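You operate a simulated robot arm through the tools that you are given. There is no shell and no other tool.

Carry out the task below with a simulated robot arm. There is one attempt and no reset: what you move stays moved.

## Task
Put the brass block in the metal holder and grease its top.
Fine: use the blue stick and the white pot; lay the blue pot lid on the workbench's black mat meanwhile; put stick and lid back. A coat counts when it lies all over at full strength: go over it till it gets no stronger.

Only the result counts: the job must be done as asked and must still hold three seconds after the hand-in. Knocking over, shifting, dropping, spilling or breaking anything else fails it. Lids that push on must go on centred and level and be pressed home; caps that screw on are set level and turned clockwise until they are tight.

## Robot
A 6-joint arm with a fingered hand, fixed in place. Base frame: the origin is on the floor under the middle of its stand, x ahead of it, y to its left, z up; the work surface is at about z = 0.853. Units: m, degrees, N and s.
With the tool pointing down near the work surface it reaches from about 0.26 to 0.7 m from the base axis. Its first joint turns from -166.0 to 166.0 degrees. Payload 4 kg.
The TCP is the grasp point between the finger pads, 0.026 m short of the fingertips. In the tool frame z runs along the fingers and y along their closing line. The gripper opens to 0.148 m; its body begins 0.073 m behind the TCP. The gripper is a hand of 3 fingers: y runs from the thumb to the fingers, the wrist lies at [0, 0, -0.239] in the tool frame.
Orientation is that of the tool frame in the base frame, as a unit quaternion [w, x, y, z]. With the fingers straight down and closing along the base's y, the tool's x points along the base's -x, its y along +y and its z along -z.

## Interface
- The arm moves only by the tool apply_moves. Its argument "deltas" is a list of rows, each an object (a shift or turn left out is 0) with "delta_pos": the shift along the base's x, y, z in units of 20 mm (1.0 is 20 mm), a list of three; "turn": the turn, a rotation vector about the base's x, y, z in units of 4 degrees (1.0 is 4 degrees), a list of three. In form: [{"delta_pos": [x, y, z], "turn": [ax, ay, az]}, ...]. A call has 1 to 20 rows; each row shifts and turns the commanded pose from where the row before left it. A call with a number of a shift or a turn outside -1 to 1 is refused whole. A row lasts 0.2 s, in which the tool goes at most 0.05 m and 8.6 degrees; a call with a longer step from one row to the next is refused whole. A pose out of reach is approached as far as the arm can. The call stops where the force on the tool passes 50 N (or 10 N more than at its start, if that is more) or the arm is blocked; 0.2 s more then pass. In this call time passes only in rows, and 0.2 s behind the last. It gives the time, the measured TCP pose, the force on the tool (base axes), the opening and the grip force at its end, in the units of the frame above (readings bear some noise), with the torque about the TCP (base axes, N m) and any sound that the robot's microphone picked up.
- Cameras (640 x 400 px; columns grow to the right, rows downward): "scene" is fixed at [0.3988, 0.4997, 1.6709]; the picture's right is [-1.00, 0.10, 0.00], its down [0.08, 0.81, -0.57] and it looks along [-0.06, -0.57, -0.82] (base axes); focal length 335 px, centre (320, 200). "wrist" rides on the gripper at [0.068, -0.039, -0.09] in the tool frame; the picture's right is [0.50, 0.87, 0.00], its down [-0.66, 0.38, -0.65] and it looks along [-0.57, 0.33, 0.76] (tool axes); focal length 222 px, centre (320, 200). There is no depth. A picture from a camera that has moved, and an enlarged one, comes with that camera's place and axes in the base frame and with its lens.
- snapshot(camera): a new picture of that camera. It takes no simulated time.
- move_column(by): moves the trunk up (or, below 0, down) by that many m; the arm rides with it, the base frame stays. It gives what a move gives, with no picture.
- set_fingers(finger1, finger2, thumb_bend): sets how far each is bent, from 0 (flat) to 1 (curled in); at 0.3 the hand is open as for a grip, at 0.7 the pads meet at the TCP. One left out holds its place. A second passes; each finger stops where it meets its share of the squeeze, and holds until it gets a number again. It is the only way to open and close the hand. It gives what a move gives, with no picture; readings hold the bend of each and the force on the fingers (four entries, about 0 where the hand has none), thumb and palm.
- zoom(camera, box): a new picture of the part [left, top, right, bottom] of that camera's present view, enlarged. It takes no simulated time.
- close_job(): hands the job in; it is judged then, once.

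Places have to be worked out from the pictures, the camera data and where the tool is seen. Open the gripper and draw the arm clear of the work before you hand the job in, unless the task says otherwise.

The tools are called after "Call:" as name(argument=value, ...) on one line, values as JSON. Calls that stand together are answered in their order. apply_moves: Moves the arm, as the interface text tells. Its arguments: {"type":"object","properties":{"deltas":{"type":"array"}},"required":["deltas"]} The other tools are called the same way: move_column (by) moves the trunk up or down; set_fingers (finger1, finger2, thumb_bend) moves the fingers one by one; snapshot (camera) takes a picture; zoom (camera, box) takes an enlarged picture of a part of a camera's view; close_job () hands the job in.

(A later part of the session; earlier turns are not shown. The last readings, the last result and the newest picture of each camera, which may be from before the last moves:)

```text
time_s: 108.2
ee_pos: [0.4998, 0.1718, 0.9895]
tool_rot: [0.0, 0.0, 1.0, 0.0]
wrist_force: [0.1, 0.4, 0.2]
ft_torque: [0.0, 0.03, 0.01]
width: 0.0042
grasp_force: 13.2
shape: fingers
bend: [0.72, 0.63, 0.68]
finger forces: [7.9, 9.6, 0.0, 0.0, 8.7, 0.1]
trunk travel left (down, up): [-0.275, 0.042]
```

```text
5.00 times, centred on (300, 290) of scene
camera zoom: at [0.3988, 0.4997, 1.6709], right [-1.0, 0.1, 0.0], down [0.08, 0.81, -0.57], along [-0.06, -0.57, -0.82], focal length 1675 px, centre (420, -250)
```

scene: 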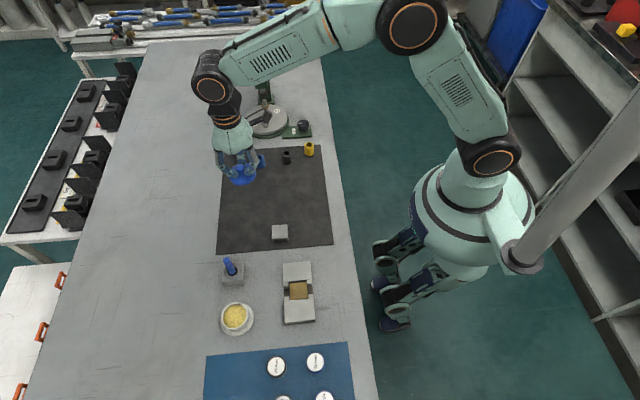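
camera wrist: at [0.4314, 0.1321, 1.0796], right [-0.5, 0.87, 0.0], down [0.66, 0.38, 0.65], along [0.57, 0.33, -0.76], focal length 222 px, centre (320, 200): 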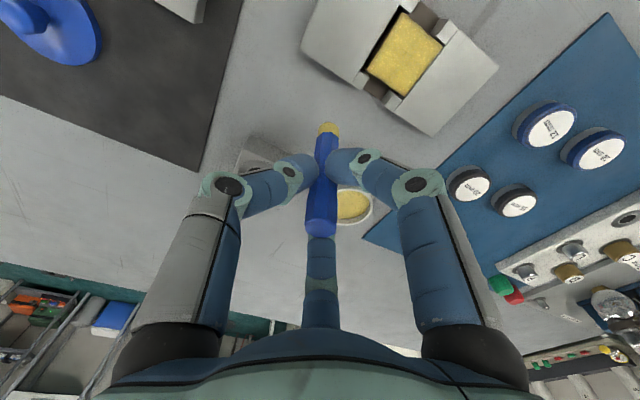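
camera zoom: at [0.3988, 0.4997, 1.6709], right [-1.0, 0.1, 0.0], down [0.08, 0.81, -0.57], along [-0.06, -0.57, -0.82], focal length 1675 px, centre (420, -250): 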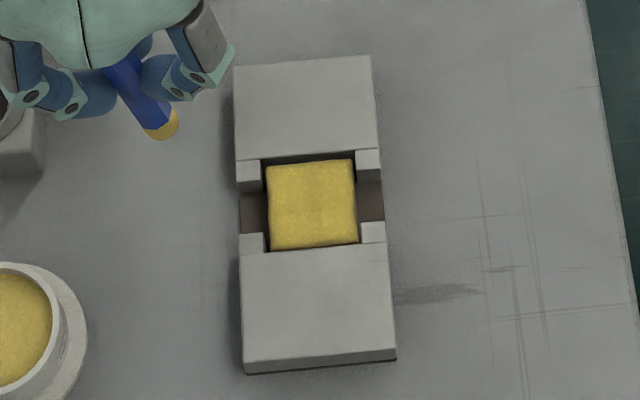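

The coat looks even and the holder is clean. I zoom from the wrist camera to check edges before a final pass.

Call:
zoom(camera="wrist", box=[355, 5, 455, 105])

Call:
zoom(camera="wrist", box=[300, 110, 380, 240])

```text
4.00 times, centred on (405, 55) of wrist
camera zoom: at [0.4314, 0.1321, 1.0796], right [-0.5, 0.87, 0.0], down [0.66, 0.38, 0.65], along [0.57, 0.33, -0.76], focal length 888 px, centre (-20, 780)
```

zoom: 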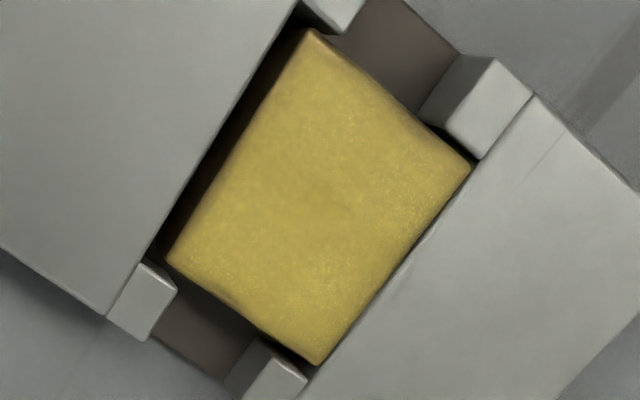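

```text
3.08 times, centred on (340, 175) of wrist
camera zoom: at [0.4314, 0.1321, 1.0796], right [-0.5, 0.87, 0.0], down [0.66, 0.38, 0.65], along [0.57, 0.33, -0.76], focal length 684 px, centre (258, 277)
```

zoom: 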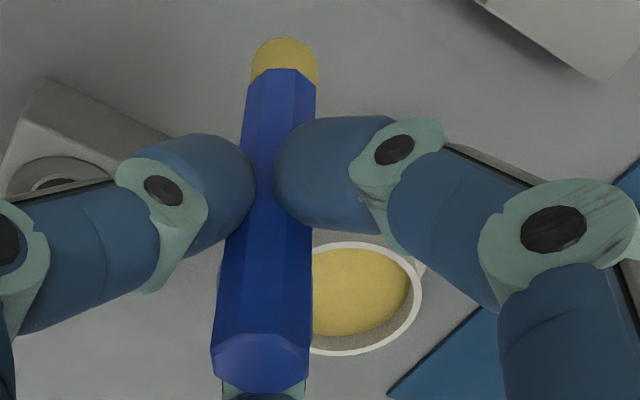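

A little edge darkness remains at the corners, so one more loaded pass. The stick now leans with its tip ~8 mm toward -x; I dip again with that in mind.

Call:
apply_moves(deltas=[{"delta_pos": [0.6, 0.6, 0]}, {"delta_pos": [0.8, 0.8, 0]}, {"delta_pos": [0.8, 0.8, 0]}, {"delta_pos": [0.8, 0.7, 0]}, {"delta_pos": [0.6, 0.6, 0]}, {"delta_pos": [0.4, 0.4, 0]}, {"delta_pos": [0, 0, -0.6]}, {"delta_pos": [0, 0, -0.6]}])

Call:
zoom(camera="scene", box=[210, 280, 270, 330])

Call:
zoom(camera="wrist", box=[240, 60, 400, 220])

```text
time_s: 110.0
ee_pos: [0.5805, 0.2489, 0.9682]
tool_rot: [0.0, 0.0, 1.0, 0.0]
wrist_force: [-0.1, 0.3, -0.8]
ft_torque: [0.0, 0.04, -0.01]
width: 0.0042
grasp_force: 13.2
shape: fingers
bend: [0.72, 0.63, 0.68]
finger forces: [7.9, 9.8, 0.0, 0.1, 8.7, 0.1]
trunk travel left (down, up): [-0.275, 0.042]
```

```text
8.00 times, centred on (240, 305) of scene
camera zoom: at [0.3988, 0.4997, 1.6709], right [-1.0, 0.1, 0.0], down [0.08, 0.81, -0.57], along [-0.06, -0.57, -0.82], focal length 2680 px, centre (960, -640)
```

zoom: 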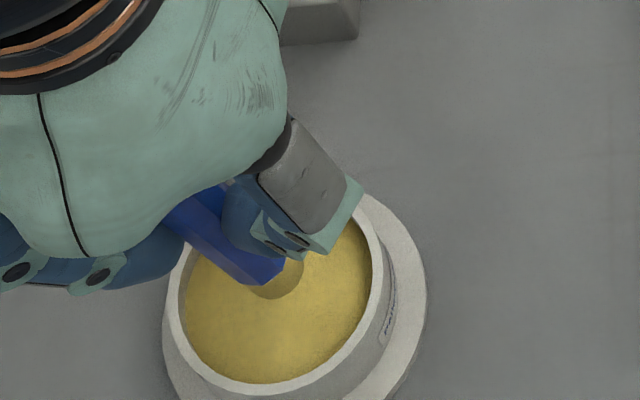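

```text
2.50 times, centred on (320, 140) of wrist
camera zoom: at [0.5123, 0.2098, 1.057], right [-0.5, 0.87, 0.0], down [0.66, 0.38, 0.65], along [0.57, 0.33, -0.76], focal length 555 px, centre (320, 350)
```

zoom: 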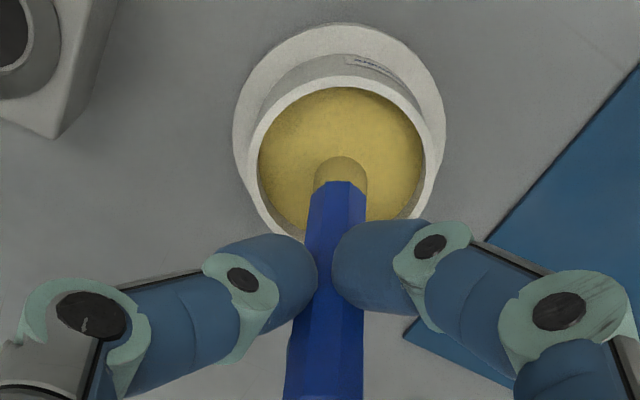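

Tip is over the pot's centre. I lower to touch the grease.

Call:
apply_moves(deltas=[{"delta_pos": [0, 0, -0.25]}, {"delta_pos": [0, 0, -0.25]}, {"delta_pos": [0, 0, -0.15]}])

Call:
apply_moves(deltas=[{"delta_pos": [0, 0, -0.06]}])

Call:
apply_moves(deltas=[{"delta_pos": [0, 0, -0.05]}])

```text
time_s: 110.8
ee_pos: [0.5789, 0.249, 0.9535]
tool_rot: [-0.001, -0.001, 1.0, 0.0]
wrist_force: [-0.1, -1.0, -0.3]
ft_torque: [-0.01, 0.01, 0.01]
width: 0.0039
grasp_force: 12.8
shape: fingers
bend: [0.72, 0.63, 0.68]
finger forces: [7.9, 9.8, 0.1, 0.1, 8.6, 0.0]
trunk travel left (down, up): [-0.275, 0.042]
```

```text
time_s: 111.2
ee_pos: [0.5796, 0.2487, 0.9513]
tool_rot: [0.0, 0.0, 1.0, 0.001]
wrist_force: [-0.3, -0.2, 3.3]
ft_torque: [0.01, 0.0, -0.01]
width: 0.0039
grasp_force: 14.4
shape: fingers
bend: [0.73, 0.63, 0.68]
finger forces: [8.5, 9.9, 0.1, 0.1, 9.1, 0.1]
trunk travel left (down, up): [-0.275, 0.042]
```

```text
time_s: 111.6
ee_pos: [0.5803, 0.2483, 0.9515]
tool_rot: [0.001, 0.0, 1.0, 0.0]
wrist_force: [-0.2, 0.1, 8.8]
ft_torque: [0.02, 0.02, -0.03]
width: 0.0041
grasp_force: 15.5
shape: fingers
bend: [0.73, 0.63, 0.68]
finger forces: [9.6, 10.7, 0.0, 0.0, 10.3, 0.0]
trunk travel left (down, up): [-0.275, 0.042]
```

Loaded again. I lift out and go to the block's +x,-y corner for the next pass.

Call:
apply_moves(deltas=[{"delta_pos": [0, 0, 0.2]}, {"delta_pos": [0, 0, 0.7]}, {"delta_pos": [0, 0, 0.7]}, {"delta_pos": [-0.4, -0.2, 0]}, {"delta_pos": [-0.8, -0.35, 0]}, {"delta_pos": [-0.9, -0.4, 0]}, {"delta_pos": [-0.9, -0.4, 0]}, {"delta_pos": [-0.9, -0.4, 0]}, {"delta_pos": [-0.9, -0.4, 0]}, {"delta_pos": [-0.9, -0.4, 0]}, {"delta_pos": [-0.7, -0.3, 0]}, {"delta_pos": [-0.35, -0.12, 0]}, {"delta_pos": [0, 0, -0.6]}, {"delta_pos": [0, 0, -0.6]}])

Call:
zoom(camera="scene", box=[270, 260, 330, 310])

Call:
zoom(camera="wrist", box=[240, 60, 400, 220])

```text
time_s: 114.6
ee_pos: [0.443, 0.1887, 0.9577]
tool_rot: [0.0, 0.0, 1.0, 0.0]
wrist_force: [-0.3, 0.1, -0.4]
ft_torque: [0.01, 0.0, -0.03]
width: 0.0043
grasp_force: 14.1
shape: fingers
bend: [0.72, 0.63, 0.68]
finger forces: [8.0, 10.5, 0.0, 0.0, 8.9, 0.0]
trunk travel left (down, up): [-0.275, 0.042]
```

```text
8.00 times, centred on (300, 285) of scene
camera zoom: at [0.3988, 0.4997, 1.6709], right [-1.0, 0.1, 0.0], down [0.08, 0.81, -0.57], along [-0.06, -0.57, -0.82], focal length 2680 px, centre (480, -480)
```

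zoom: 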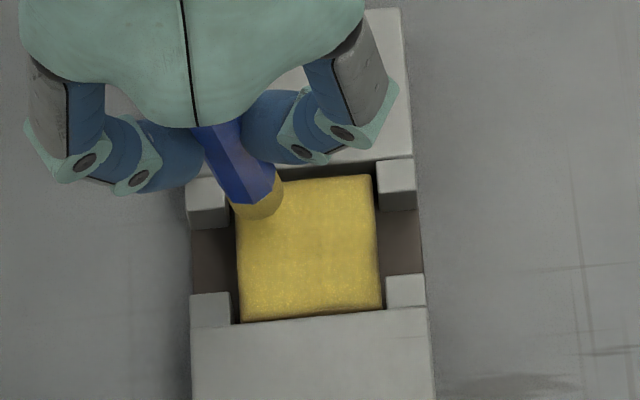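

```text
2.50 times, centred on (320, 140) of wrist
camera zoom: at [0.3766, 0.1491, 1.048], right [-0.5, 0.87, 0.0], down [0.65, 0.38, 0.65], along [0.57, 0.33, -0.76], focal length 555 px, centre (320, 350)
```

zoom: 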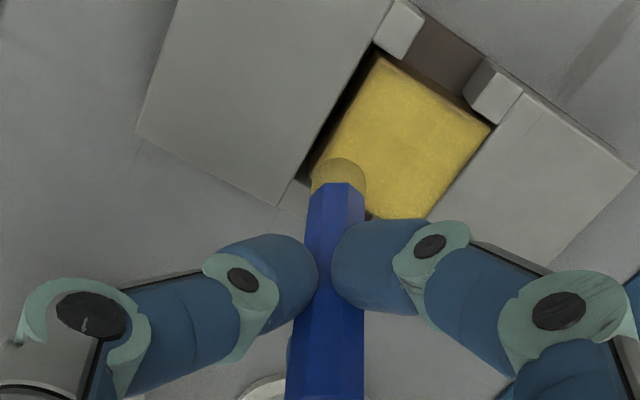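

The tip is at the +x,-y corner. I lower to light contact.

Call:
apply_moves(deltas=[{"delta_pos": [0, 0, -0.2]}, {"delta_pos": [0, 0, -0.08]}])

Call:
apply_moves(deltas=[{"delta_pos": [0, 0, -0.04]}])

Call:
apply_moves(deltas=[{"delta_pos": [0, 0, -0.04]}])

```text
time_s: 115.2
ee_pos: [0.445, 0.1889, 0.9537]
tool_rot: [0.0, 0.0, 1.0, 0.0]
wrist_force: [-0.4, 0.3, -0.2]
ft_torque: [0.01, -0.02, -0.01]
width: 0.0041
grasp_force: 13.7
shape: fingers
bend: [0.72, 0.63, 0.68]
finger forces: [7.9, 10.5, 0.0, 0.0, 8.9, 0.0]
trunk travel left (down, up): [-0.275, 0.042]
```

```text
time_s: 115.6
ee_pos: [0.4449, 0.1902, 0.9525]
tool_rot: [0.0, 0.0, 1.0, -0.001]
wrist_force: [0.6, -0.5, -0.5]
ft_torque: [0.03, 0.02, 0.01]
width: 0.004
grasp_force: 14.0
shape: fingers
bend: [0.72, 0.63, 0.68]
finger forces: [7.9, 10.6, 0.0, 0.0, 8.9, 0.0]
trunk travel left (down, up): [-0.275, 0.042]
```

```text
time_s: 116.0
ee_pos: [0.443, 0.1889, 0.9517]
tool_rot: [-0.001, 0.0, 1.0, 0.0]
wrist_force: [0.5, 0.8, 0.7]
ft_torque: [-0.02, -0.04, -0.03]
width: 0.0039
grasp_force: 13.8
shape: fingers
bend: [0.72, 0.63, 0.68]
finger forces: [8.1, 10.5, 0.0, 0.0, 8.9, 0.1]
trunk travel left (down, up): [-0.275, 0.042]
```

Just touching. I add a touch of pressure and raster forward from the rear edge.

Call:
apply_moves(deltas=[{"delta_pos": [0, 0, -0.02]}, {"delta_pos": [-0.38, 0, 0]}, {"delta_pos": [-0.38, 0, 0]}, {"delta_pos": [-0.38, 0, 0]}, {"delta_pos": [-0.38, 0, 0]}, {"delta_pos": [-0.38, 0, 0]}, {"delta_pos": [0, 0.3, 0]}, {"delta_pos": [0.4, 0, 0]}, {"delta_pos": [0.4, 0, 0]}, {"delta_pos": [0.4, 0, 0]}, {"delta_pos": [0.4, 0, 0]}, {"delta_pos": [0.4, 0, 0]}])

Call:
zoom(camera="scene", box=[270, 260, 330, 310])

```text
time_s: 118.6
ee_pos: [0.447, 0.196, 0.9514]
tool_rot: [0.0, 0.0, 1.0, 0.0]
wrist_force: [-1.6, -0.6, 4.1]
ft_torque: [0.02, 0.1, -0.04]
width: 0.0031
grasp_force: 15.4
shape: fingers
bend: [0.73, 0.63, 0.72]
finger forces: [11.1, 9.6, 0.0, 0.1, 9.2, 0.0]
trunk travel left (down, up): [-0.275, 0.042]
```

```text
8.00 times, centred on (300, 285) of scene
camera zoom: at [0.3988, 0.4997, 1.6709], right [-1.0, 0.1, 0.0], down [0.08, 0.81, -0.57], along [-0.06, -0.57, -0.82], focal length 2680 px, centre (480, -480)
```

zoom: 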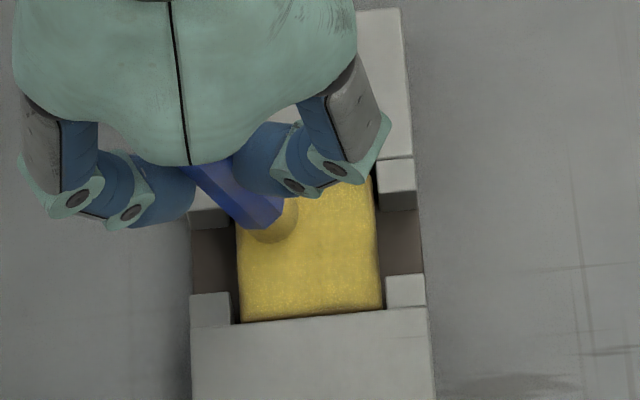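

Good tracking at 4 N. I extend to the +x edge and continue with the next lines.

Call:
apply_moves(deltas=[{"delta_pos": [0.3, 0, 0]}, {"delta_pos": [0, 0.3, 0]}, {"delta_pos": [-0.42, 0, 0]}, {"delta_pos": [-0.42, 0, 0]}, {"delta_pos": [-0.42, 0, 0]}, {"delta_pos": [-0.42, 0, 0]}, {"delta_pos": [-0.42, 0, 0]}, {"delta_pos": [0, 0.3, 0]}, {"delta_pos": [0.42, 0, 0]}, {"delta_pos": [0.42, 0, 0]}, {"delta_pos": [0.42, 0, 0]}, {"delta_pos": [0.42, 0, 0]}, {"delta_pos": [0.42, 0, 0]}])

Call:
zoom(camera="scene", box=[270, 260, 330, 310])

Call:
zoom(camera="wrist", box=[240, 60, 400, 220])

```text
time_s: 121.4
ee_pos: [0.4542, 0.2092, 0.9516]
tool_rot: [0.0, 0.0, 1.0, 0.001]
wrist_force: [0.2, 0.7, 0.2]
ft_torque: [0.01, -0.03, 0.02]
width: 0.0032
grasp_force: 13.5
shape: fingers
bend: [0.73, 0.63, 0.72]
finger forces: [7.9, 9.5, 0.0, 0.1, 8.6, 0.1]
trunk travel left (down, up): [-0.275, 0.042]
```

```text
8.00 times, centred on (300, 285) of scene
camera zoom: at [0.3988, 0.4997, 1.6709], right [-1.0, 0.1, 0.0], down [0.08, 0.81, -0.57], along [-0.06, -0.57, -0.82], focal length 2680 px, centre (480, -480)
```

zoom: 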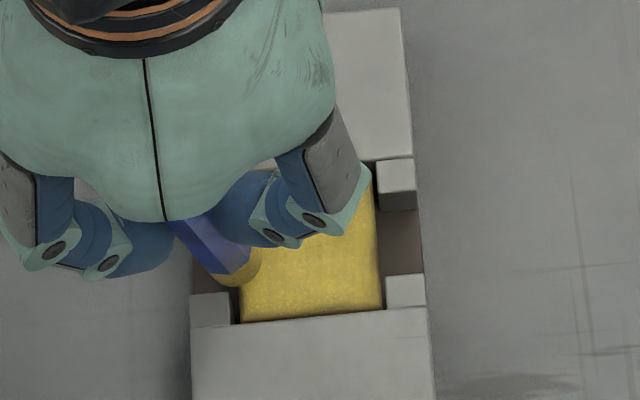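

```text
2.50 times, centred on (320, 140) of wrist
camera zoom: at [0.3857, 0.1696, 1.0404], right [-0.5, 0.87, 0.0], down [0.66, 0.38, 0.65], along [0.57, 0.33, -0.76], focal length 555 px, centre (320, 350)
```

zoom: 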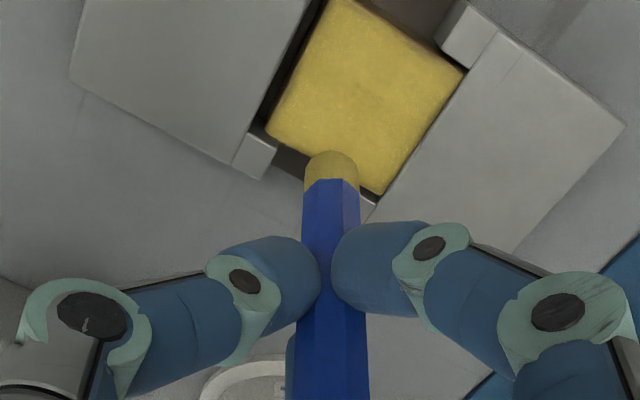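

The tip slipped just off the +x edge. I raise slightly, step back over the block and forward to the front line, then stroke in -x.

Call:
apply_moves(deltas=[{"delta_pos": [0, 0, 0.12]}, {"delta_pos": [-0.3, 0.2, 0]}, {"delta_pos": [0, 0, -0.12]}, {"delta_pos": [-0.38, 0, 0]}, {"delta_pos": [-0.38, 0, 0]}, {"delta_pos": [-0.38, 0, 0]}, {"delta_pos": [-0.38, 0, 0]}, {"delta_pos": [-0.38, 0, 0]}])

Call:
zoom(camera="scene", box=[270, 260, 330, 310])

Call:
zoom(camera="wrist", box=[240, 60, 400, 220])

```text
time_s: 123.2
ee_pos: [0.4085, 0.2104, 0.9512]
tool_rot: [0.0, -0.001, 1.0, 0.0]
wrist_force: [-0.7, 0.9, 0.4]
ft_torque: [-0.02, -0.02, -0.02]
width: 0.0033
grasp_force: 13.0
shape: fingers
bend: [0.72, 0.63, 0.72]
finger forces: [7.6, 10.4, 0.0, 0.0, 9.0, 0.0]
trunk travel left (down, up): [-0.275, 0.042]
```

```text
8.00 times, centred on (300, 285) of scene
camera zoom: at [0.3988, 0.4997, 1.6709], right [-1.0, 0.1, 0.0], down [0.08, 0.81, -0.57], along [-0.06, -0.57, -0.82], focal length 2680 px, centre (480, -480)
```

zoom: 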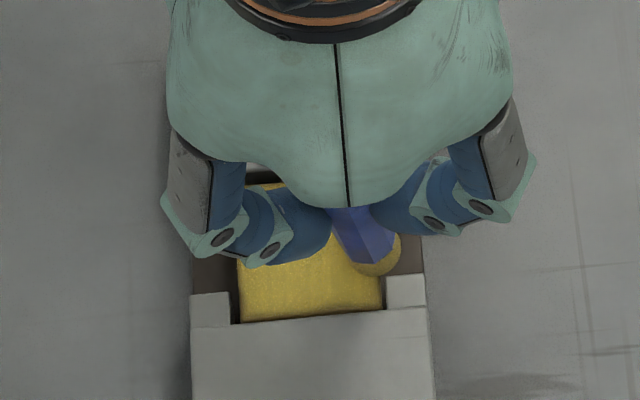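

```text
2.50 times, centred on (320, 140) of wrist
camera zoom: at [0.3409, 0.1706, 1.041], right [-0.5, 0.87, 0.0], down [0.65, 0.38, 0.65], along [0.57, 0.33, -0.76], focal length 555 px, centre (320, 350)
```

zoom: 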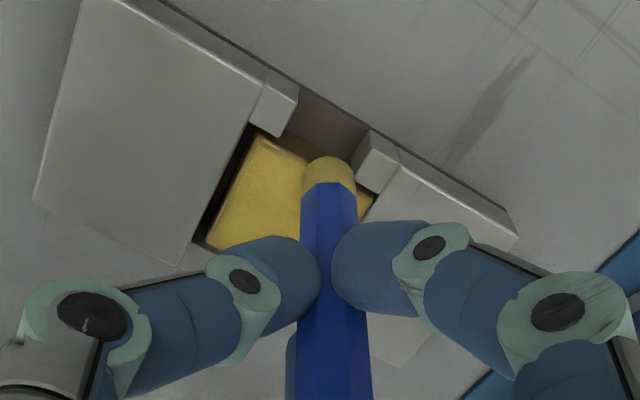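

At the -x edge now. I lift off and check the coat from both cameras.

Call:
apply_moves(deltas=[{"delta_pos": [0, 0, 0.3]}, {"delta_pos": [0.3, -0.2, 0.8]}, {"delta_pos": [0.9, -0.6, 0.7]}, {"delta_pos": [0.9, -0.6, 0]}, {"delta_pos": [0.9, -0.6, 0]}, {"delta_pos": [0.9, -0.4, 0]}])

Call:
zoom(camera="scene", box=[284, 276, 324, 301])

Call:
snapshot(camera="wrist")

Call:
zoom(camera="scene", box=[240, 230, 340, 330])

```text
time_s: 124.6
ee_pos: [0.4867, 0.1617, 0.9862]
tool_rot: [0.0, 0.0, 1.0, 0.0]
wrist_force: [-0.2, -0.8, 0.1]
ft_torque: [0.01, 0.01, 0.03]
width: 0.0032
grasp_force: 13.1
shape: fingers
bend: [0.72, 0.63, 0.72]
finger forces: [7.5, 10.2, 0.0, 0.1, 8.9, 0.0]
trunk travel left (down, up): [-0.275, 0.042]
```

```text
16.00 times, centred on (304, 288) of scene
camera zoom: at [0.3988, 0.4997, 1.6709], right [-1.0, 0.1, 0.0], down [0.08, 0.81, -0.57], along [-0.06, -0.57, -0.82], focal length 5361 px, centre (576, -1216)
```

zoom: 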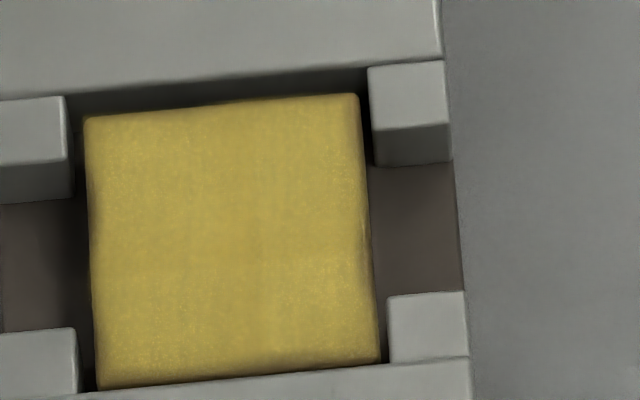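

```text
taken
camera wrist: at [0.4197, 0.1218, 1.0755], right [-0.5, 0.87, 0.0], down [0.66, 0.38, 0.65], along [0.57, 0.33, -0.76], focal length 222 px, centre (320, 200)
```

wrist: 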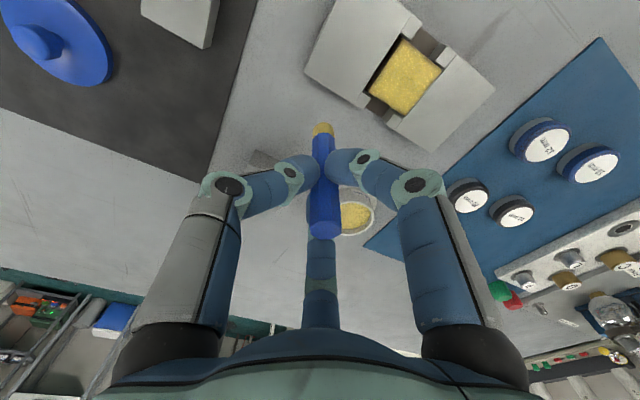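

```text
4.00 times, centred on (290, 280) of scene
camera zoom: at [0.3988, 0.4997, 1.6709], right [-1.0, 0.1, 0.0], down [0.08, 0.81, -0.57], along [-0.06, -0.57, -0.82], focal length 1340 px, centre (440, -120)
```

zoom: 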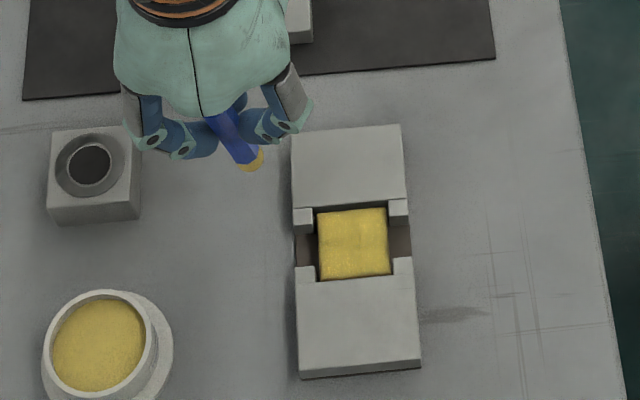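

The colour looks the same as after the previous pass. I zoom from the wrist side for the edges, especially the front strip.

Call:
zoom(camera="wrist", box=[355, 25, 455, 125])

Call:
zoom(camera="scene", box=[288, 278, 313, 303])

```text
4.00 times, centred on (405, 75) of wrist
camera zoom: at [0.4197, 0.1218, 1.0755], right [-0.5, 0.87, 0.0], down [0.66, 0.38, 0.65], along [0.57, 0.33, -0.76], focal length 888 px, centre (-20, 700)
```

zoom: 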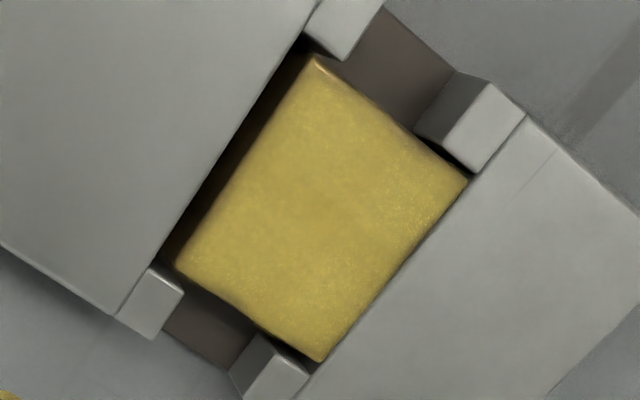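

```text
16.00 times, centred on (300, 290) of scene
camera zoom: at [0.3988, 0.4997, 1.6709], right [-1.0, 0.1, 0.0], down [0.08, 0.81, -0.57], along [-0.06, -0.57, -0.82], focal length 5361 px, centre (632, -1248)
```

zoom: 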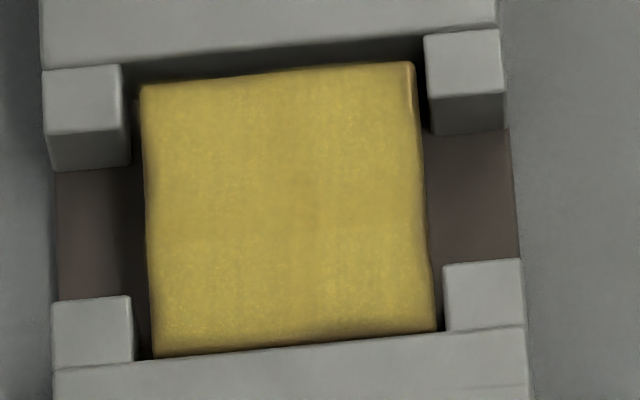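

The centre still looks a shade smoother than the rest, so I'll do one more loaded pass to make sure it saturates. Back to the pot first.

Call:
apply_moves(deltas=[{"delta_pos": [0.6, 0.6, 0]}, {"delta_pos": [0.85, 0.85, 0]}, {"delta_pos": [0.85, 0.85, 0]}, {"delta_pos": [0.85, 0.85, 0]}, {"delta_pos": [0.8, 0.8, 0]}, {"delta_pos": [0.49, 0.49, 0]}, {"delta_pos": [0, 0, -0.5]}, {"delta_pos": [0, 0, -0.6]}])

Call:
zoom(camera="scene", box=[210, 280, 270, 330])

Call:
zoom(camera="wrist", box=[240, 60, 400, 220])

```text
time_s: 126.4
ee_pos: [0.5762, 0.2526, 0.9664]
tool_rot: [0.0, 0.0, 1.0, 0.0]
wrist_force: [-0.3, -0.2, 0.1]
ft_torque: [0.01, 0.02, 0.03]
width: 0.0033
grasp_force: 12.7
shape: fingers
bend: [0.72, 0.63, 0.72]
finger forces: [7.4, 10.2, 0.0, 0.0, 8.6, 0.0]
trunk travel left (down, up): [-0.275, 0.042]
```

```text
8.00 times, centred on (240, 305) of scene
camera zoom: at [0.3988, 0.4997, 1.6709], right [-1.0, 0.1, 0.0], down [0.08, 0.81, -0.57], along [-0.06, -0.57, -0.82], focal length 2680 px, centre (960, -640)
```

zoom: 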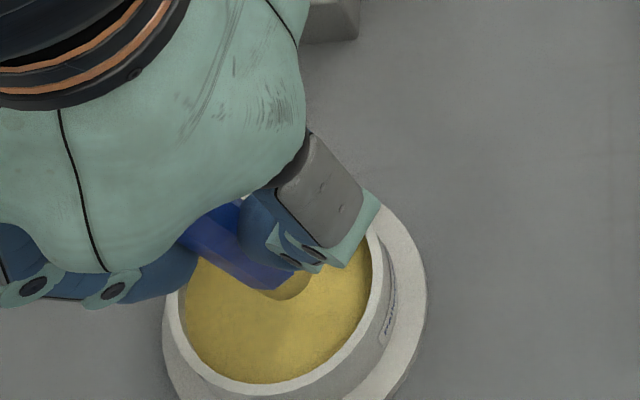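

```text
2.50 times, centred on (320, 140) of wrist
camera zoom: at [0.5082, 0.2129, 1.0545], right [-0.5, 0.87, 0.0], down [0.66, 0.38, 0.65], along [0.57, 0.33, -0.76], focal length 555 px, centre (320, 350)
```

zoom: 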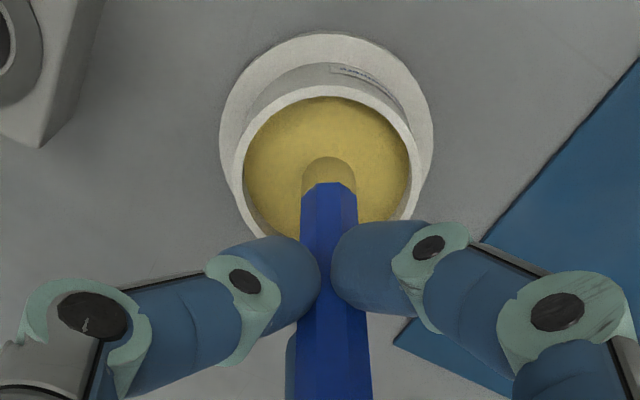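

Call:
apply_moves(deltas=[{"delta_pos": [0, 0, -0.25]}, {"delta_pos": [0, 0, -0.25]}, {"delta_pos": [0, 0, -0.12]}])

Call:
apply_moves(deltas=[{"delta_pos": [0, 0, -0.06]}])

Call:
apply_moves(deltas=[{"delta_pos": [0, 0, -0.05]}])

```text
time_s: 127.2
ee_pos: [0.5751, 0.252, 0.9522]
tool_rot: [0.0, 0.0, 1.0, 0.0]
wrist_force: [0.4, 0.2, -0.2]
ft_torque: [0.01, -0.01, -0.03]
width: 0.0031
grasp_force: 13.7
shape: fingers
bend: [0.72, 0.63, 0.72]
finger forces: [7.5, 10.4, 0.1, 0.0, 8.7, 0.1]
trunk travel left (down, up): [-0.275, 0.042]
```

```text
time_s: 127.6
ee_pos: [0.5749, 0.2527, 0.952]
tool_rot: [0.001, 0.0, 1.0, -0.001]
wrist_force: [0.3, -0.2, 4.9]
ft_torque: [0.01, -0.03, 0.0]
width: 0.0031
grasp_force: 14.2
shape: fingers
bend: [0.72, 0.63, 0.72]
finger forces: [8.1, 10.3, 0.0, 0.1, 9.5, 0.1]
trunk travel left (down, up): [-0.275, 0.042]
```

```text
time_s: 128.0
ee_pos: [0.5751, 0.2514, 0.9526]
tool_rot: [0.002, 0.0, 1.0, 0.0]
wrist_force: [-0.1, -0.9, 10.5]
ft_torque: [-0.01, -0.01, -0.01]
width: 0.0029
grasp_force: 15.7
shape: fingers
bend: [0.73, 0.63, 0.72]
finger forces: [9.3, 11.3, 0.0, 0.0, 11.0, 0.0]
trunk travel left (down, up): [-0.275, 0.042]
```

Loaded. I lift out and return to the block for a cross-hatch pass along y.

Call:
apply_moves(deltas=[{"delta_pos": [0, 0, 0.2]}, {"delta_pos": [0, 0, 0.7]}, {"delta_pos": [0, 0, 0.7]}, {"delta_pos": [-0.5, -0.1, 0]}, {"delta_pos": [-0.9, -0.2, 0]}, {"delta_pos": [-0.95, -0.22, 0]}, {"delta_pos": [-0.95, -0.22, 0]}, {"delta_pos": [-0.95, -0.22, 0]}, {"delta_pos": [-0.95, -0.22, 0]}, {"delta_pos": [-0.95, -0.22, 0]}, {"delta_pos": [-0.95, -0.22, 0]}, {"delta_pos": [-0.7, -0.15, 0]}, {"delta_pos": [-0.29, -0.06, 0]}, {"delta_pos": [0, 0, -0.6]}, {"delta_pos": [0, 0, -0.5]}])

Call:
zoom(camera="scene", box=[270, 260, 330, 310])

Call:
zoom(camera="wrist", box=[240, 60, 400, 220])

```text
time_s: 131.2
ee_pos: [0.4148, 0.2162, 0.9611]
tool_rot: [0.001, 0.0, 1.0, 0.0]
wrist_force: [-0.1, -0.1, -0.1]
ft_torque: [0.04, 0.01, 0.0]
width: 0.0032
grasp_force: 13.3
shape: fingers
bend: [0.72, 0.63, 0.72]
finger forces: [7.7, 10.8, 0.0, 0.1, 8.8, 0.1]
trunk travel left (down, up): [-0.275, 0.042]
```

```text
8.00 times, centred on (300, 285) of scene
camera zoom: at [0.3988, 0.4997, 1.6709], right [-1.0, 0.1, 0.0], down [0.08, 0.81, -0.57], along [-0.06, -0.57, -0.82], focal length 2680 px, centre (480, -480)
```

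zoom: 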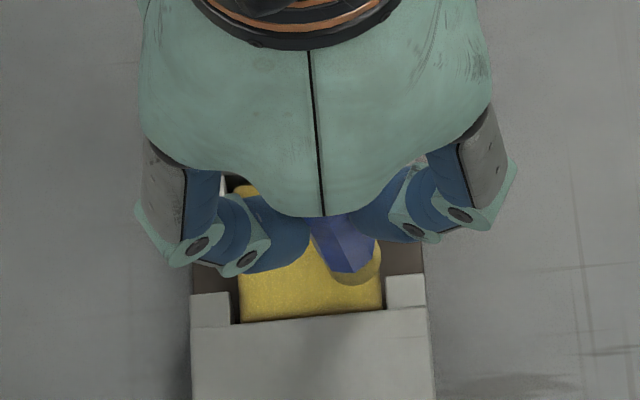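

```text
2.50 times, centred on (320, 140) of wrist
camera zoom: at [0.347, 0.1761, 1.051], right [-0.5, 0.87, 0.0], down [0.65, 0.38, 0.65], along [0.57, 0.33, -0.76], focal length 555 px, centre (320, 350)
```

zoom: 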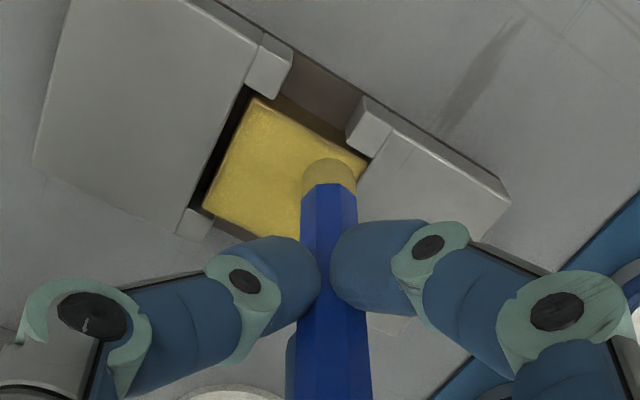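

Positioned over the -x,+y corner; I nudge +y 3 mm and lower to contact.

Call:
apply_moves(deltas=[{"delta_pos": [0, 0.15, -0.2]}, {"delta_pos": [0, 0, -0.2]}])

Call:
apply_moves(deltas=[{"delta_pos": [0, 0, -0.06]}])

Call:
apply_moves(deltas=[{"delta_pos": [0, 0, -0.04]}])

```text
time_s: 131.8
ee_pos: [0.4149, 0.2192, 0.9535]
tool_rot: [0.0, 0.0, 1.0, 0.0]
wrist_force: [0.9, -0.1, -0.3]
ft_torque: [-0.01, -0.01, 0.01]
width: 0.0033
grasp_force: 13.7
shape: fingers
bend: [0.72, 0.63, 0.72]
finger forces: [7.6, 10.8, 0.0, 0.0, 8.8, 0.1]
trunk travel left (down, up): [-0.275, 0.042]
```

```text
time_s: 132.2
ee_pos: [0.4154, 0.2188, 0.9522]
tool_rot: [0.001, 0.0, 1.0, -0.001]
wrist_force: [1.1, -0.3, 0.8]
ft_torque: [-0.01, 0.04, -0.02]
width: 0.0031
grasp_force: 12.7
shape: fingers
bend: [0.72, 0.63, 0.72]
finger forces: [7.7, 10.7, 0.1, 0.1, 8.7, 0.0]
trunk travel left (down, up): [-0.275, 0.042]
```

```text
time_s: 132.6
ee_pos: [0.4153, 0.2178, 0.9507]
tool_rot: [0.0, 0.0, 1.0, 0.0]
wrist_force: [-0.8, -0.1, 4.0]
ft_torque: [0.02, -0.03, 0.03]
width: 0.003
grasp_force: 14.3
shape: fingers
bend: [0.72, 0.63, 0.72]
finger forces: [8.1, 10.8, 0.1, 0.0, 9.3, 0.0]
trunk travel left (down, up): [-0.275, 0.042]
```

4 N contact. I run cross-hatch lines along y from the -x side.

Call:
apply_moves(deltas=[{"delta_pos": [0, -0.38, 0]}, {"delta_pos": [0, -0.38, 0]}, {"delta_pos": [0, -0.38, 0]}, {"delta_pos": [0, -0.38, 0]}, {"delta_pos": [0, -0.38, 0]}, {"delta_pos": [0.33, 0, 0]}, {"delta_pos": [0, 0.41, 0]}, {"delta_pos": [0, 0.41, 0]}, {"delta_pos": [0, 0.41, 0]}, {"delta_pos": [0, 0.41, 0]}, {"delta_pos": [0, 0.41, 0]}])

Call:
zoom(camera="scene", box=[270, 260, 330, 310])

Call:
zoom(camera="wrist", box=[240, 60, 400, 220])

```text
time_s: 135.0
ee_pos: [0.4196, 0.2219, 0.9504]
tool_rot: [0.001, 0.0, 1.0, -0.001]
wrist_force: [-0.8, -1.1, 4.0]
ft_torque: [-0.14, 0.03, -0.01]
width: 0.0024
grasp_force: 15.9
shape: fingers
bend: [0.73, 0.63, 0.73]
finger forces: [8.3, 10.5, 0.0, 0.0, 12.9, 0.0]
trunk travel left (down, up): [-0.275, 0.042]
```

```text
8.00 times, centred on (300, 285) of scene
camera zoom: at [0.3988, 0.4997, 1.6709], right [-1.0, 0.1, 0.0], down [0.08, 0.81, -0.57], along [-0.06, -0.57, -0.82], focal length 2680 px, centre (480, -480)
```

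zoom: 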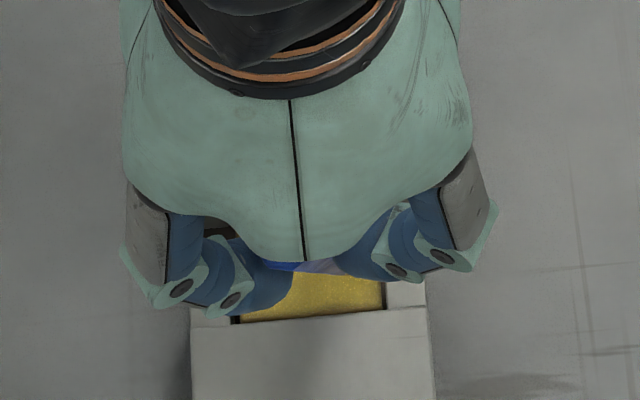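

```text
2.50 times, centred on (320, 140) of wrist
camera zoom: at [0.3524, 0.1826, 1.0396], right [-0.5, 0.87, 0.0], down [0.65, 0.38, 0.65], along [0.57, 0.33, -0.76], focal length 555 px, centre (320, 350)
```

zoom: 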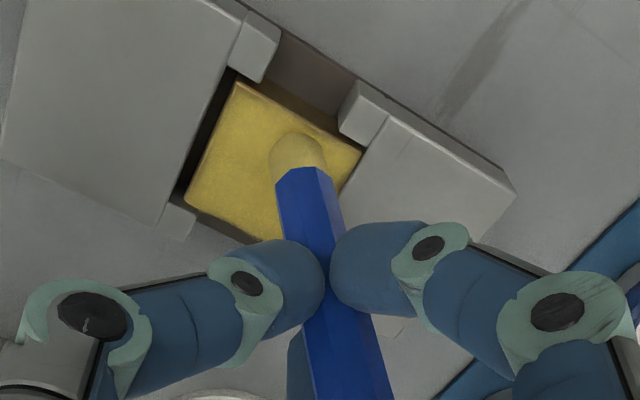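

The tip trails by ~12 mm here; I extend the +y end and continue with the next lines toward +x.

Call:
apply_moves(deltas=[{"delta_pos": [0, 0.25, 0]}, {"delta_pos": [0, 0.2, 0]}, {"delta_pos": [0.35, 0, 0]}, {"delta_pos": [0, -0.41, 0]}, {"delta_pos": [0, -0.41, 0]}, {"delta_pos": [0, -0.41, 0]}, {"delta_pos": [0, -0.41, 0]}, {"delta_pos": [0, -0.41, 0]}, {"delta_pos": [0, -0.41, 0]}, {"delta_pos": [0.35, 0, 0]}, {"delta_pos": [0, 0.42, 0]}, {"delta_pos": [0, 0.42, 0]}, {"delta_pos": [0, 0.42, 0]}, {"delta_pos": [0, 0.42, 0]}, {"delta_pos": [0, 0.42, 0]}, {"delta_pos": [0, 0.35, 0]}])

Call:
zoom(camera="wrist", box=[240, 60, 400, 220])

Call:
zoom(camera="scene", box=[270, 260, 330, 310])

```text
time_s: 138.4
ee_pos: [0.4339, 0.233, 0.9508]
tool_rot: [0.0, 0.001, 1.0, 0.0]
wrist_force: [0.1, -0.7, 2.4]
ft_torque: [-0.06, 0.01, 0.02]
width: 0.0019
grasp_force: 13.8
shape: fingers
bend: [0.73, 0.63, 0.72]
finger forces: [8.0, 10.1, 0.0, 0.1, 9.9, 0.1]
trunk travel left (down, up): [-0.275, 0.042]
```

```text
2.50 times, centred on (320, 140) of wrist
camera zoom: at [0.3669, 0.1927, 1.04], right [-0.5, 0.87, 0.0], down [0.65, 0.38, 0.65], along [0.57, 0.33, -0.76], focal length 555 px, centre (320, 350)
```

zoom: 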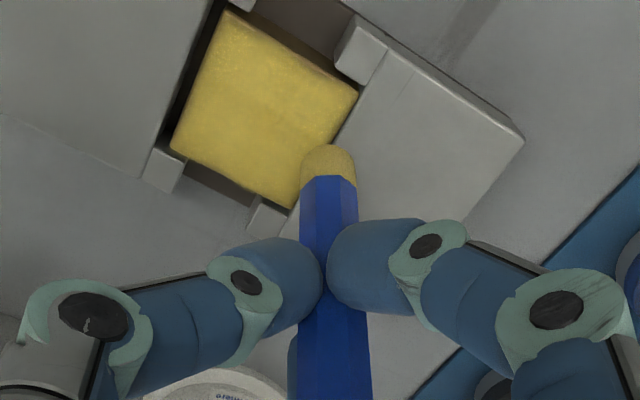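

```text
8.00 times, centred on (300, 285) of scene
camera zoom: at [0.3988, 0.4997, 1.6709], right [-1.0, 0.1, 0.0], down [0.08, 0.81, -0.57], along [-0.06, -0.57, -0.82], focal length 2680 px, centre (480, -480)
```

zoom: 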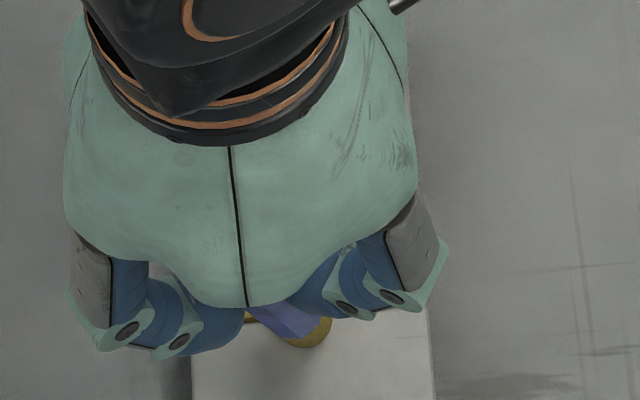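

The tip overran onto the front of the holder; the block's top looks solid yellow. I lift off and inspect.

Call:
apply_moves(deltas=[{"delta_pos": [0, 0, 0.3]}, {"delta_pos": [0, 0, 0.8]}, {"delta_pos": [0.6, -0.6, 0.7]}, {"delta_pos": [0.9, -0.9, 0]}, {"delta_pos": [0.9, -0.9, 0]}, {"delta_pos": [0.3, -0.9, 0]}])

Call:
zoom(camera="scene", box=[288, 278, 313, 303])

Call:
snapshot(camera="wrist")

Call:
zoom(camera="scene", box=[240, 230, 340, 330])

```text
time_s: 139.8
ee_pos: [0.4862, 0.1639, 0.987]
tool_rot: [-0.001, 0.0, 1.0, 0.0]
wrist_force: [0.2, -0.9, -0.5]
ft_torque: [-0.01, -0.01, 0.0]
width: 0.0022
grasp_force: 13.0
shape: fingers
bend: [0.73, 0.63, 0.72]
finger forces: [7.7, 9.8, 0.1, 0.0, 8.1, 0.0]
trunk travel left (down, up): [-0.275, 0.042]
```

```text
16.00 times, centred on (300, 290) of scene
camera zoom: at [0.3988, 0.4997, 1.6709], right [-1.0, 0.1, 0.0], down [0.08, 0.81, -0.57], along [-0.06, -0.57, -0.82], focal length 5361 px, centre (632, -1248)
```

zoom: 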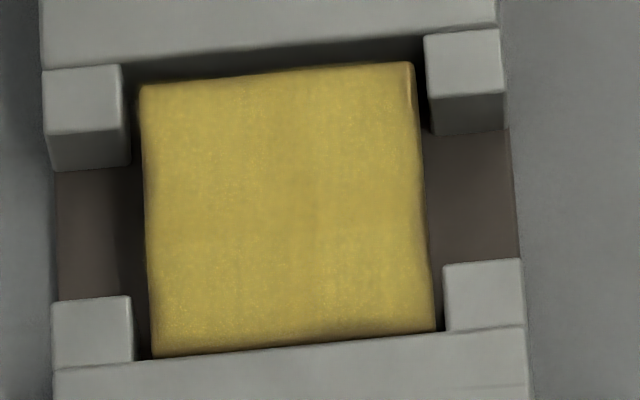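

```text
taken
camera wrist: at [0.4195, 0.124, 1.0759], right [-0.5, 0.87, 0.0], down [0.66, 0.38, 0.65], along [0.57, 0.33, -0.76], focal length 222 px, centre (320, 200)
```

wrist: 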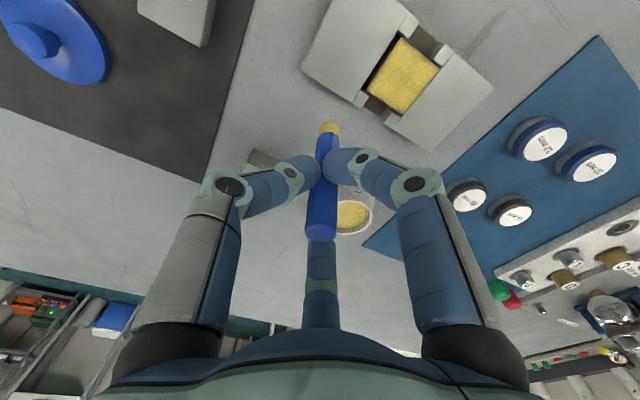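

```text
4.00 times, centred on (290, 280) of scene
camera zoom: at [0.3988, 0.4997, 1.6709], right [-1.0, 0.1, 0.0], down [0.08, 0.81, -0.57], along [-0.06, -0.57, -0.82], focal length 1340 px, centre (440, -120)
```

zoom: 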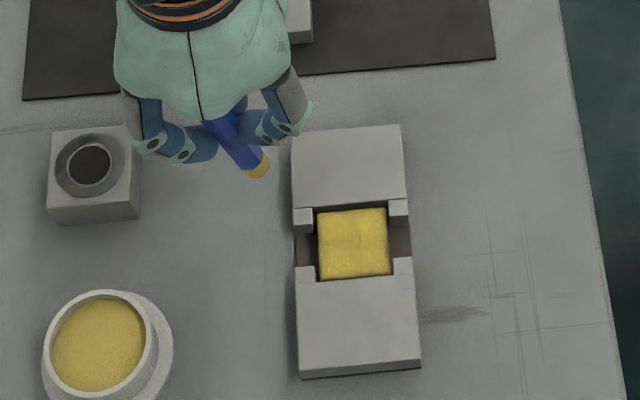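

The picture is unchanged from before this pass, so the coat is saturated. One more close zoom to confirm the edges and the stick's attitude.

Call:
zoom(camera="wrist", box=[365, 35, 445, 115])

Call:
zoom(camera="wrist", box=[290, 110, 380, 250])

Call:
zoom(camera="scene", box=[230, 230, 290, 280])

```text
5.00 times, centred on (405, 75) of wrist
camera zoom: at [0.4195, 0.124, 1.0759], right [-0.5, 0.87, 0.0], down [0.66, 0.38, 0.65], along [0.57, 0.33, -0.76], focal length 1111 px, centre (-105, 825)
```

zoom: 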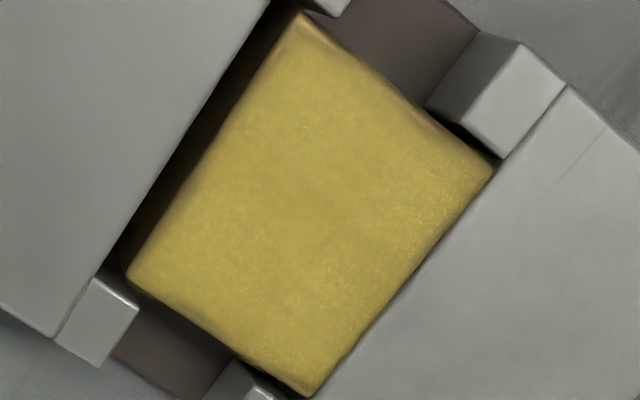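

```text
2.86 times, centred on (335, 180) of wrist
camera zoom: at [0.4195, 0.124, 1.0759], right [-0.5, 0.87, 0.0], down [0.66, 0.38, 0.65], along [0.57, 0.33, -0.76], focal length 635 px, centre (277, 257)
```

zoom: 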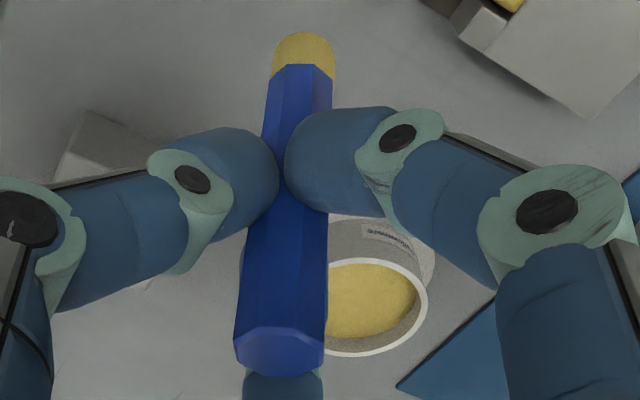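

```text
8.00 times, centred on (260, 255) of scene
camera zoom: at [0.3988, 0.4997, 1.6709], right [-1.0, 0.1, 0.0], down [0.08, 0.81, -0.57], along [-0.06, -0.57, -0.82], focal length 2680 px, centre (800, -240)
```

zoom: 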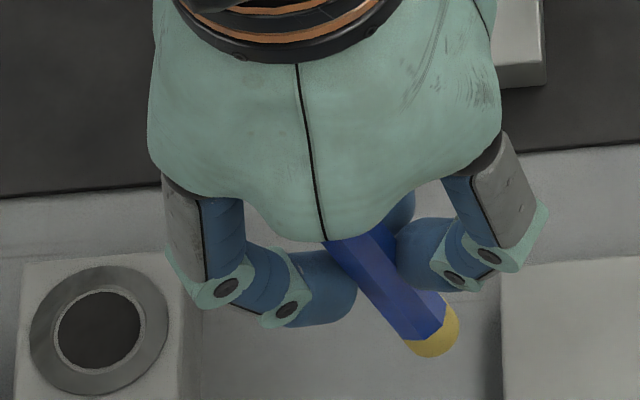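

The coat is even and saturated, holder clean. Now the stick goes back: its tip leans ~7° toward -x, so I tilt the hand -6° about y to make it vertical, and move over the stand at (0.5835, 0.1428).

Call:
apply_moves(deltas=[{"delta_pos": [0.3, 0, 0.2], "turn": [0, -0.5, 0]}, {"delta_pos": [0.7, -0.1, 0.3], "turn": [0, -0.5, 0]}, {"delta_pos": [0.85, -0.2, 0], "turn": [0, -0.5, 0]}, {"delta_pos": [0.85, -0.25, 0]}, {"delta_pos": [0.85, -0.25, 0]}, {"delta_pos": [0.7, -0.22, 0]}, {"delta_pos": [0.5, -0.2, 0]}])

Call:
snapshot(camera="wrist")

Call:
zoom(camera="scene", box=[190, 210, 290, 300])

```text
time_s: 141.4
ee_pos: [0.5847, 0.1397, 0.9978]
tool_rot: [0.052, -0.001, 0.999, 0.0]
wrist_force: [-0.3, -0.3, -0.6]
ft_torque: [-0.03, -0.03, -0.01]
width: 0.0019
grasp_force: 12.7
shape: fingers
bend: [0.73, 0.63, 0.72]
finger forces: [7.7, 9.9, 0.0, 0.1, 8.0, 0.1]
trunk travel left (down, up): [-0.275, 0.042]
```

```text
taken
camera wrist: at [0.5068, 0.1, 1.0796], right [-0.5, 0.87, -0.05], down [0.58, 0.38, 0.72], along [0.64, 0.33, -0.69], focal length 222 px, centre (320, 200)
```

wrist: 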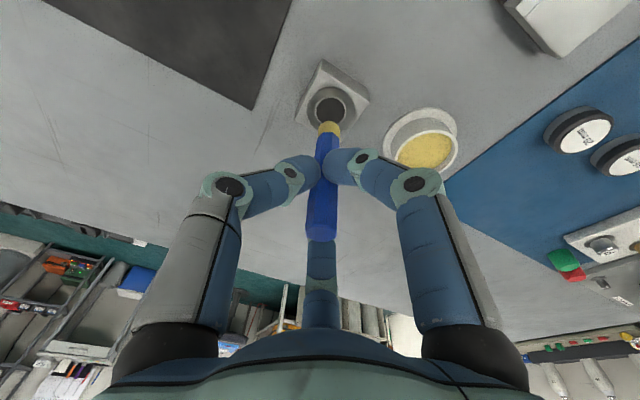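

```text
4.44 times, centred on (240, 255) of scene
camera zoom: at [0.3988, 0.4997, 1.6709], right [-1.0, 0.1, 0.0], down [0.08, 0.81, -0.57], along [-0.06, -0.57, -0.82], focal length 1489 px, centre (676, -44)
```

zoom: 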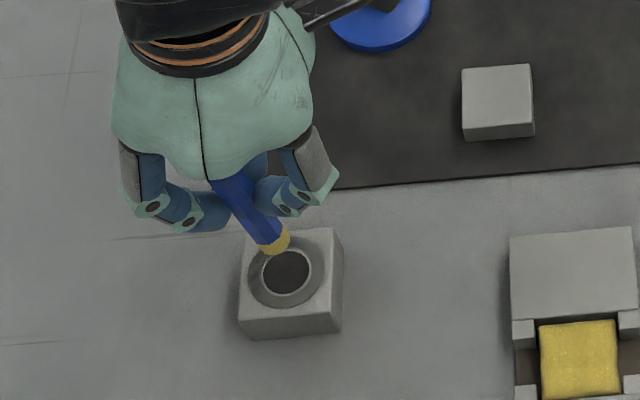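

The stick is now vertical with its tip above the stand's hole. I lower to just above the stand and verify.

Call:
apply_moves(deltas=[{"delta_pos": [0, 0, -0.5]}, {"delta_pos": [0, 0, -0.6]}, {"delta_pos": [0, 0, -0.3]}])

Call:
zoom(camera="wrist", box=[250, 40, 410, 240])

Call:
zoom(camera="scene", box=[200, 230, 280, 300])

```text
time_s: 142.2
ee_pos: [0.5845, 0.1408, 0.9682]
tool_rot: [0.053, 0.0, 0.999, 0.0]
wrist_force: [-0.6, 1.1, -0.4]
ft_torque: [0.02, 0.01, -0.01]
width: 0.0018
grasp_force: 13.3
shape: fingers
bend: [0.73, 0.63, 0.72]
finger forces: [7.7, 10.0, 0.1, 0.0, 7.9, 0.1]
trunk travel left (down, up): [-0.275, 0.042]
```

```text
2.00 times, centred on (330, 140) of wrist
camera zoom: at [0.5066, 0.101, 1.0502], right [-0.5, 0.87, -0.05], down [0.58, 0.38, 0.72], along [0.64, 0.33, -0.69], focal length 444 px, centre (300, 320)
```

zoom: 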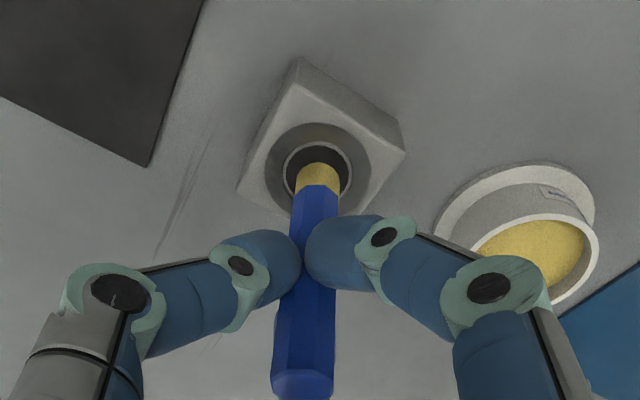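

```text
5.71 times, centred on (240, 265) of scene
camera zoom: at [0.3988, 0.4997, 1.6709], right [-1.0, 0.1, 0.0], down [0.08, 0.81, -0.57], along [-0.06, -0.57, -0.82], focal length 1914 px, centre (777, -171)
```

zoom: 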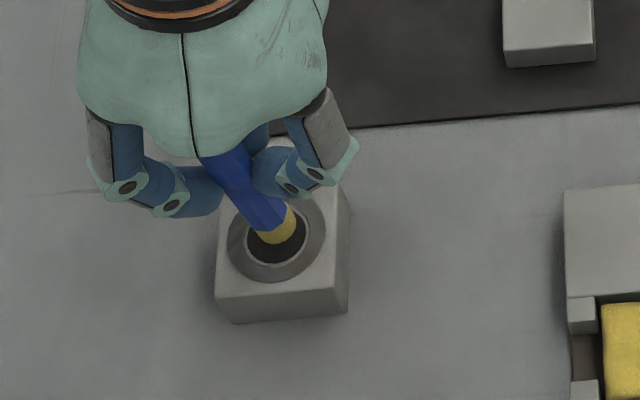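

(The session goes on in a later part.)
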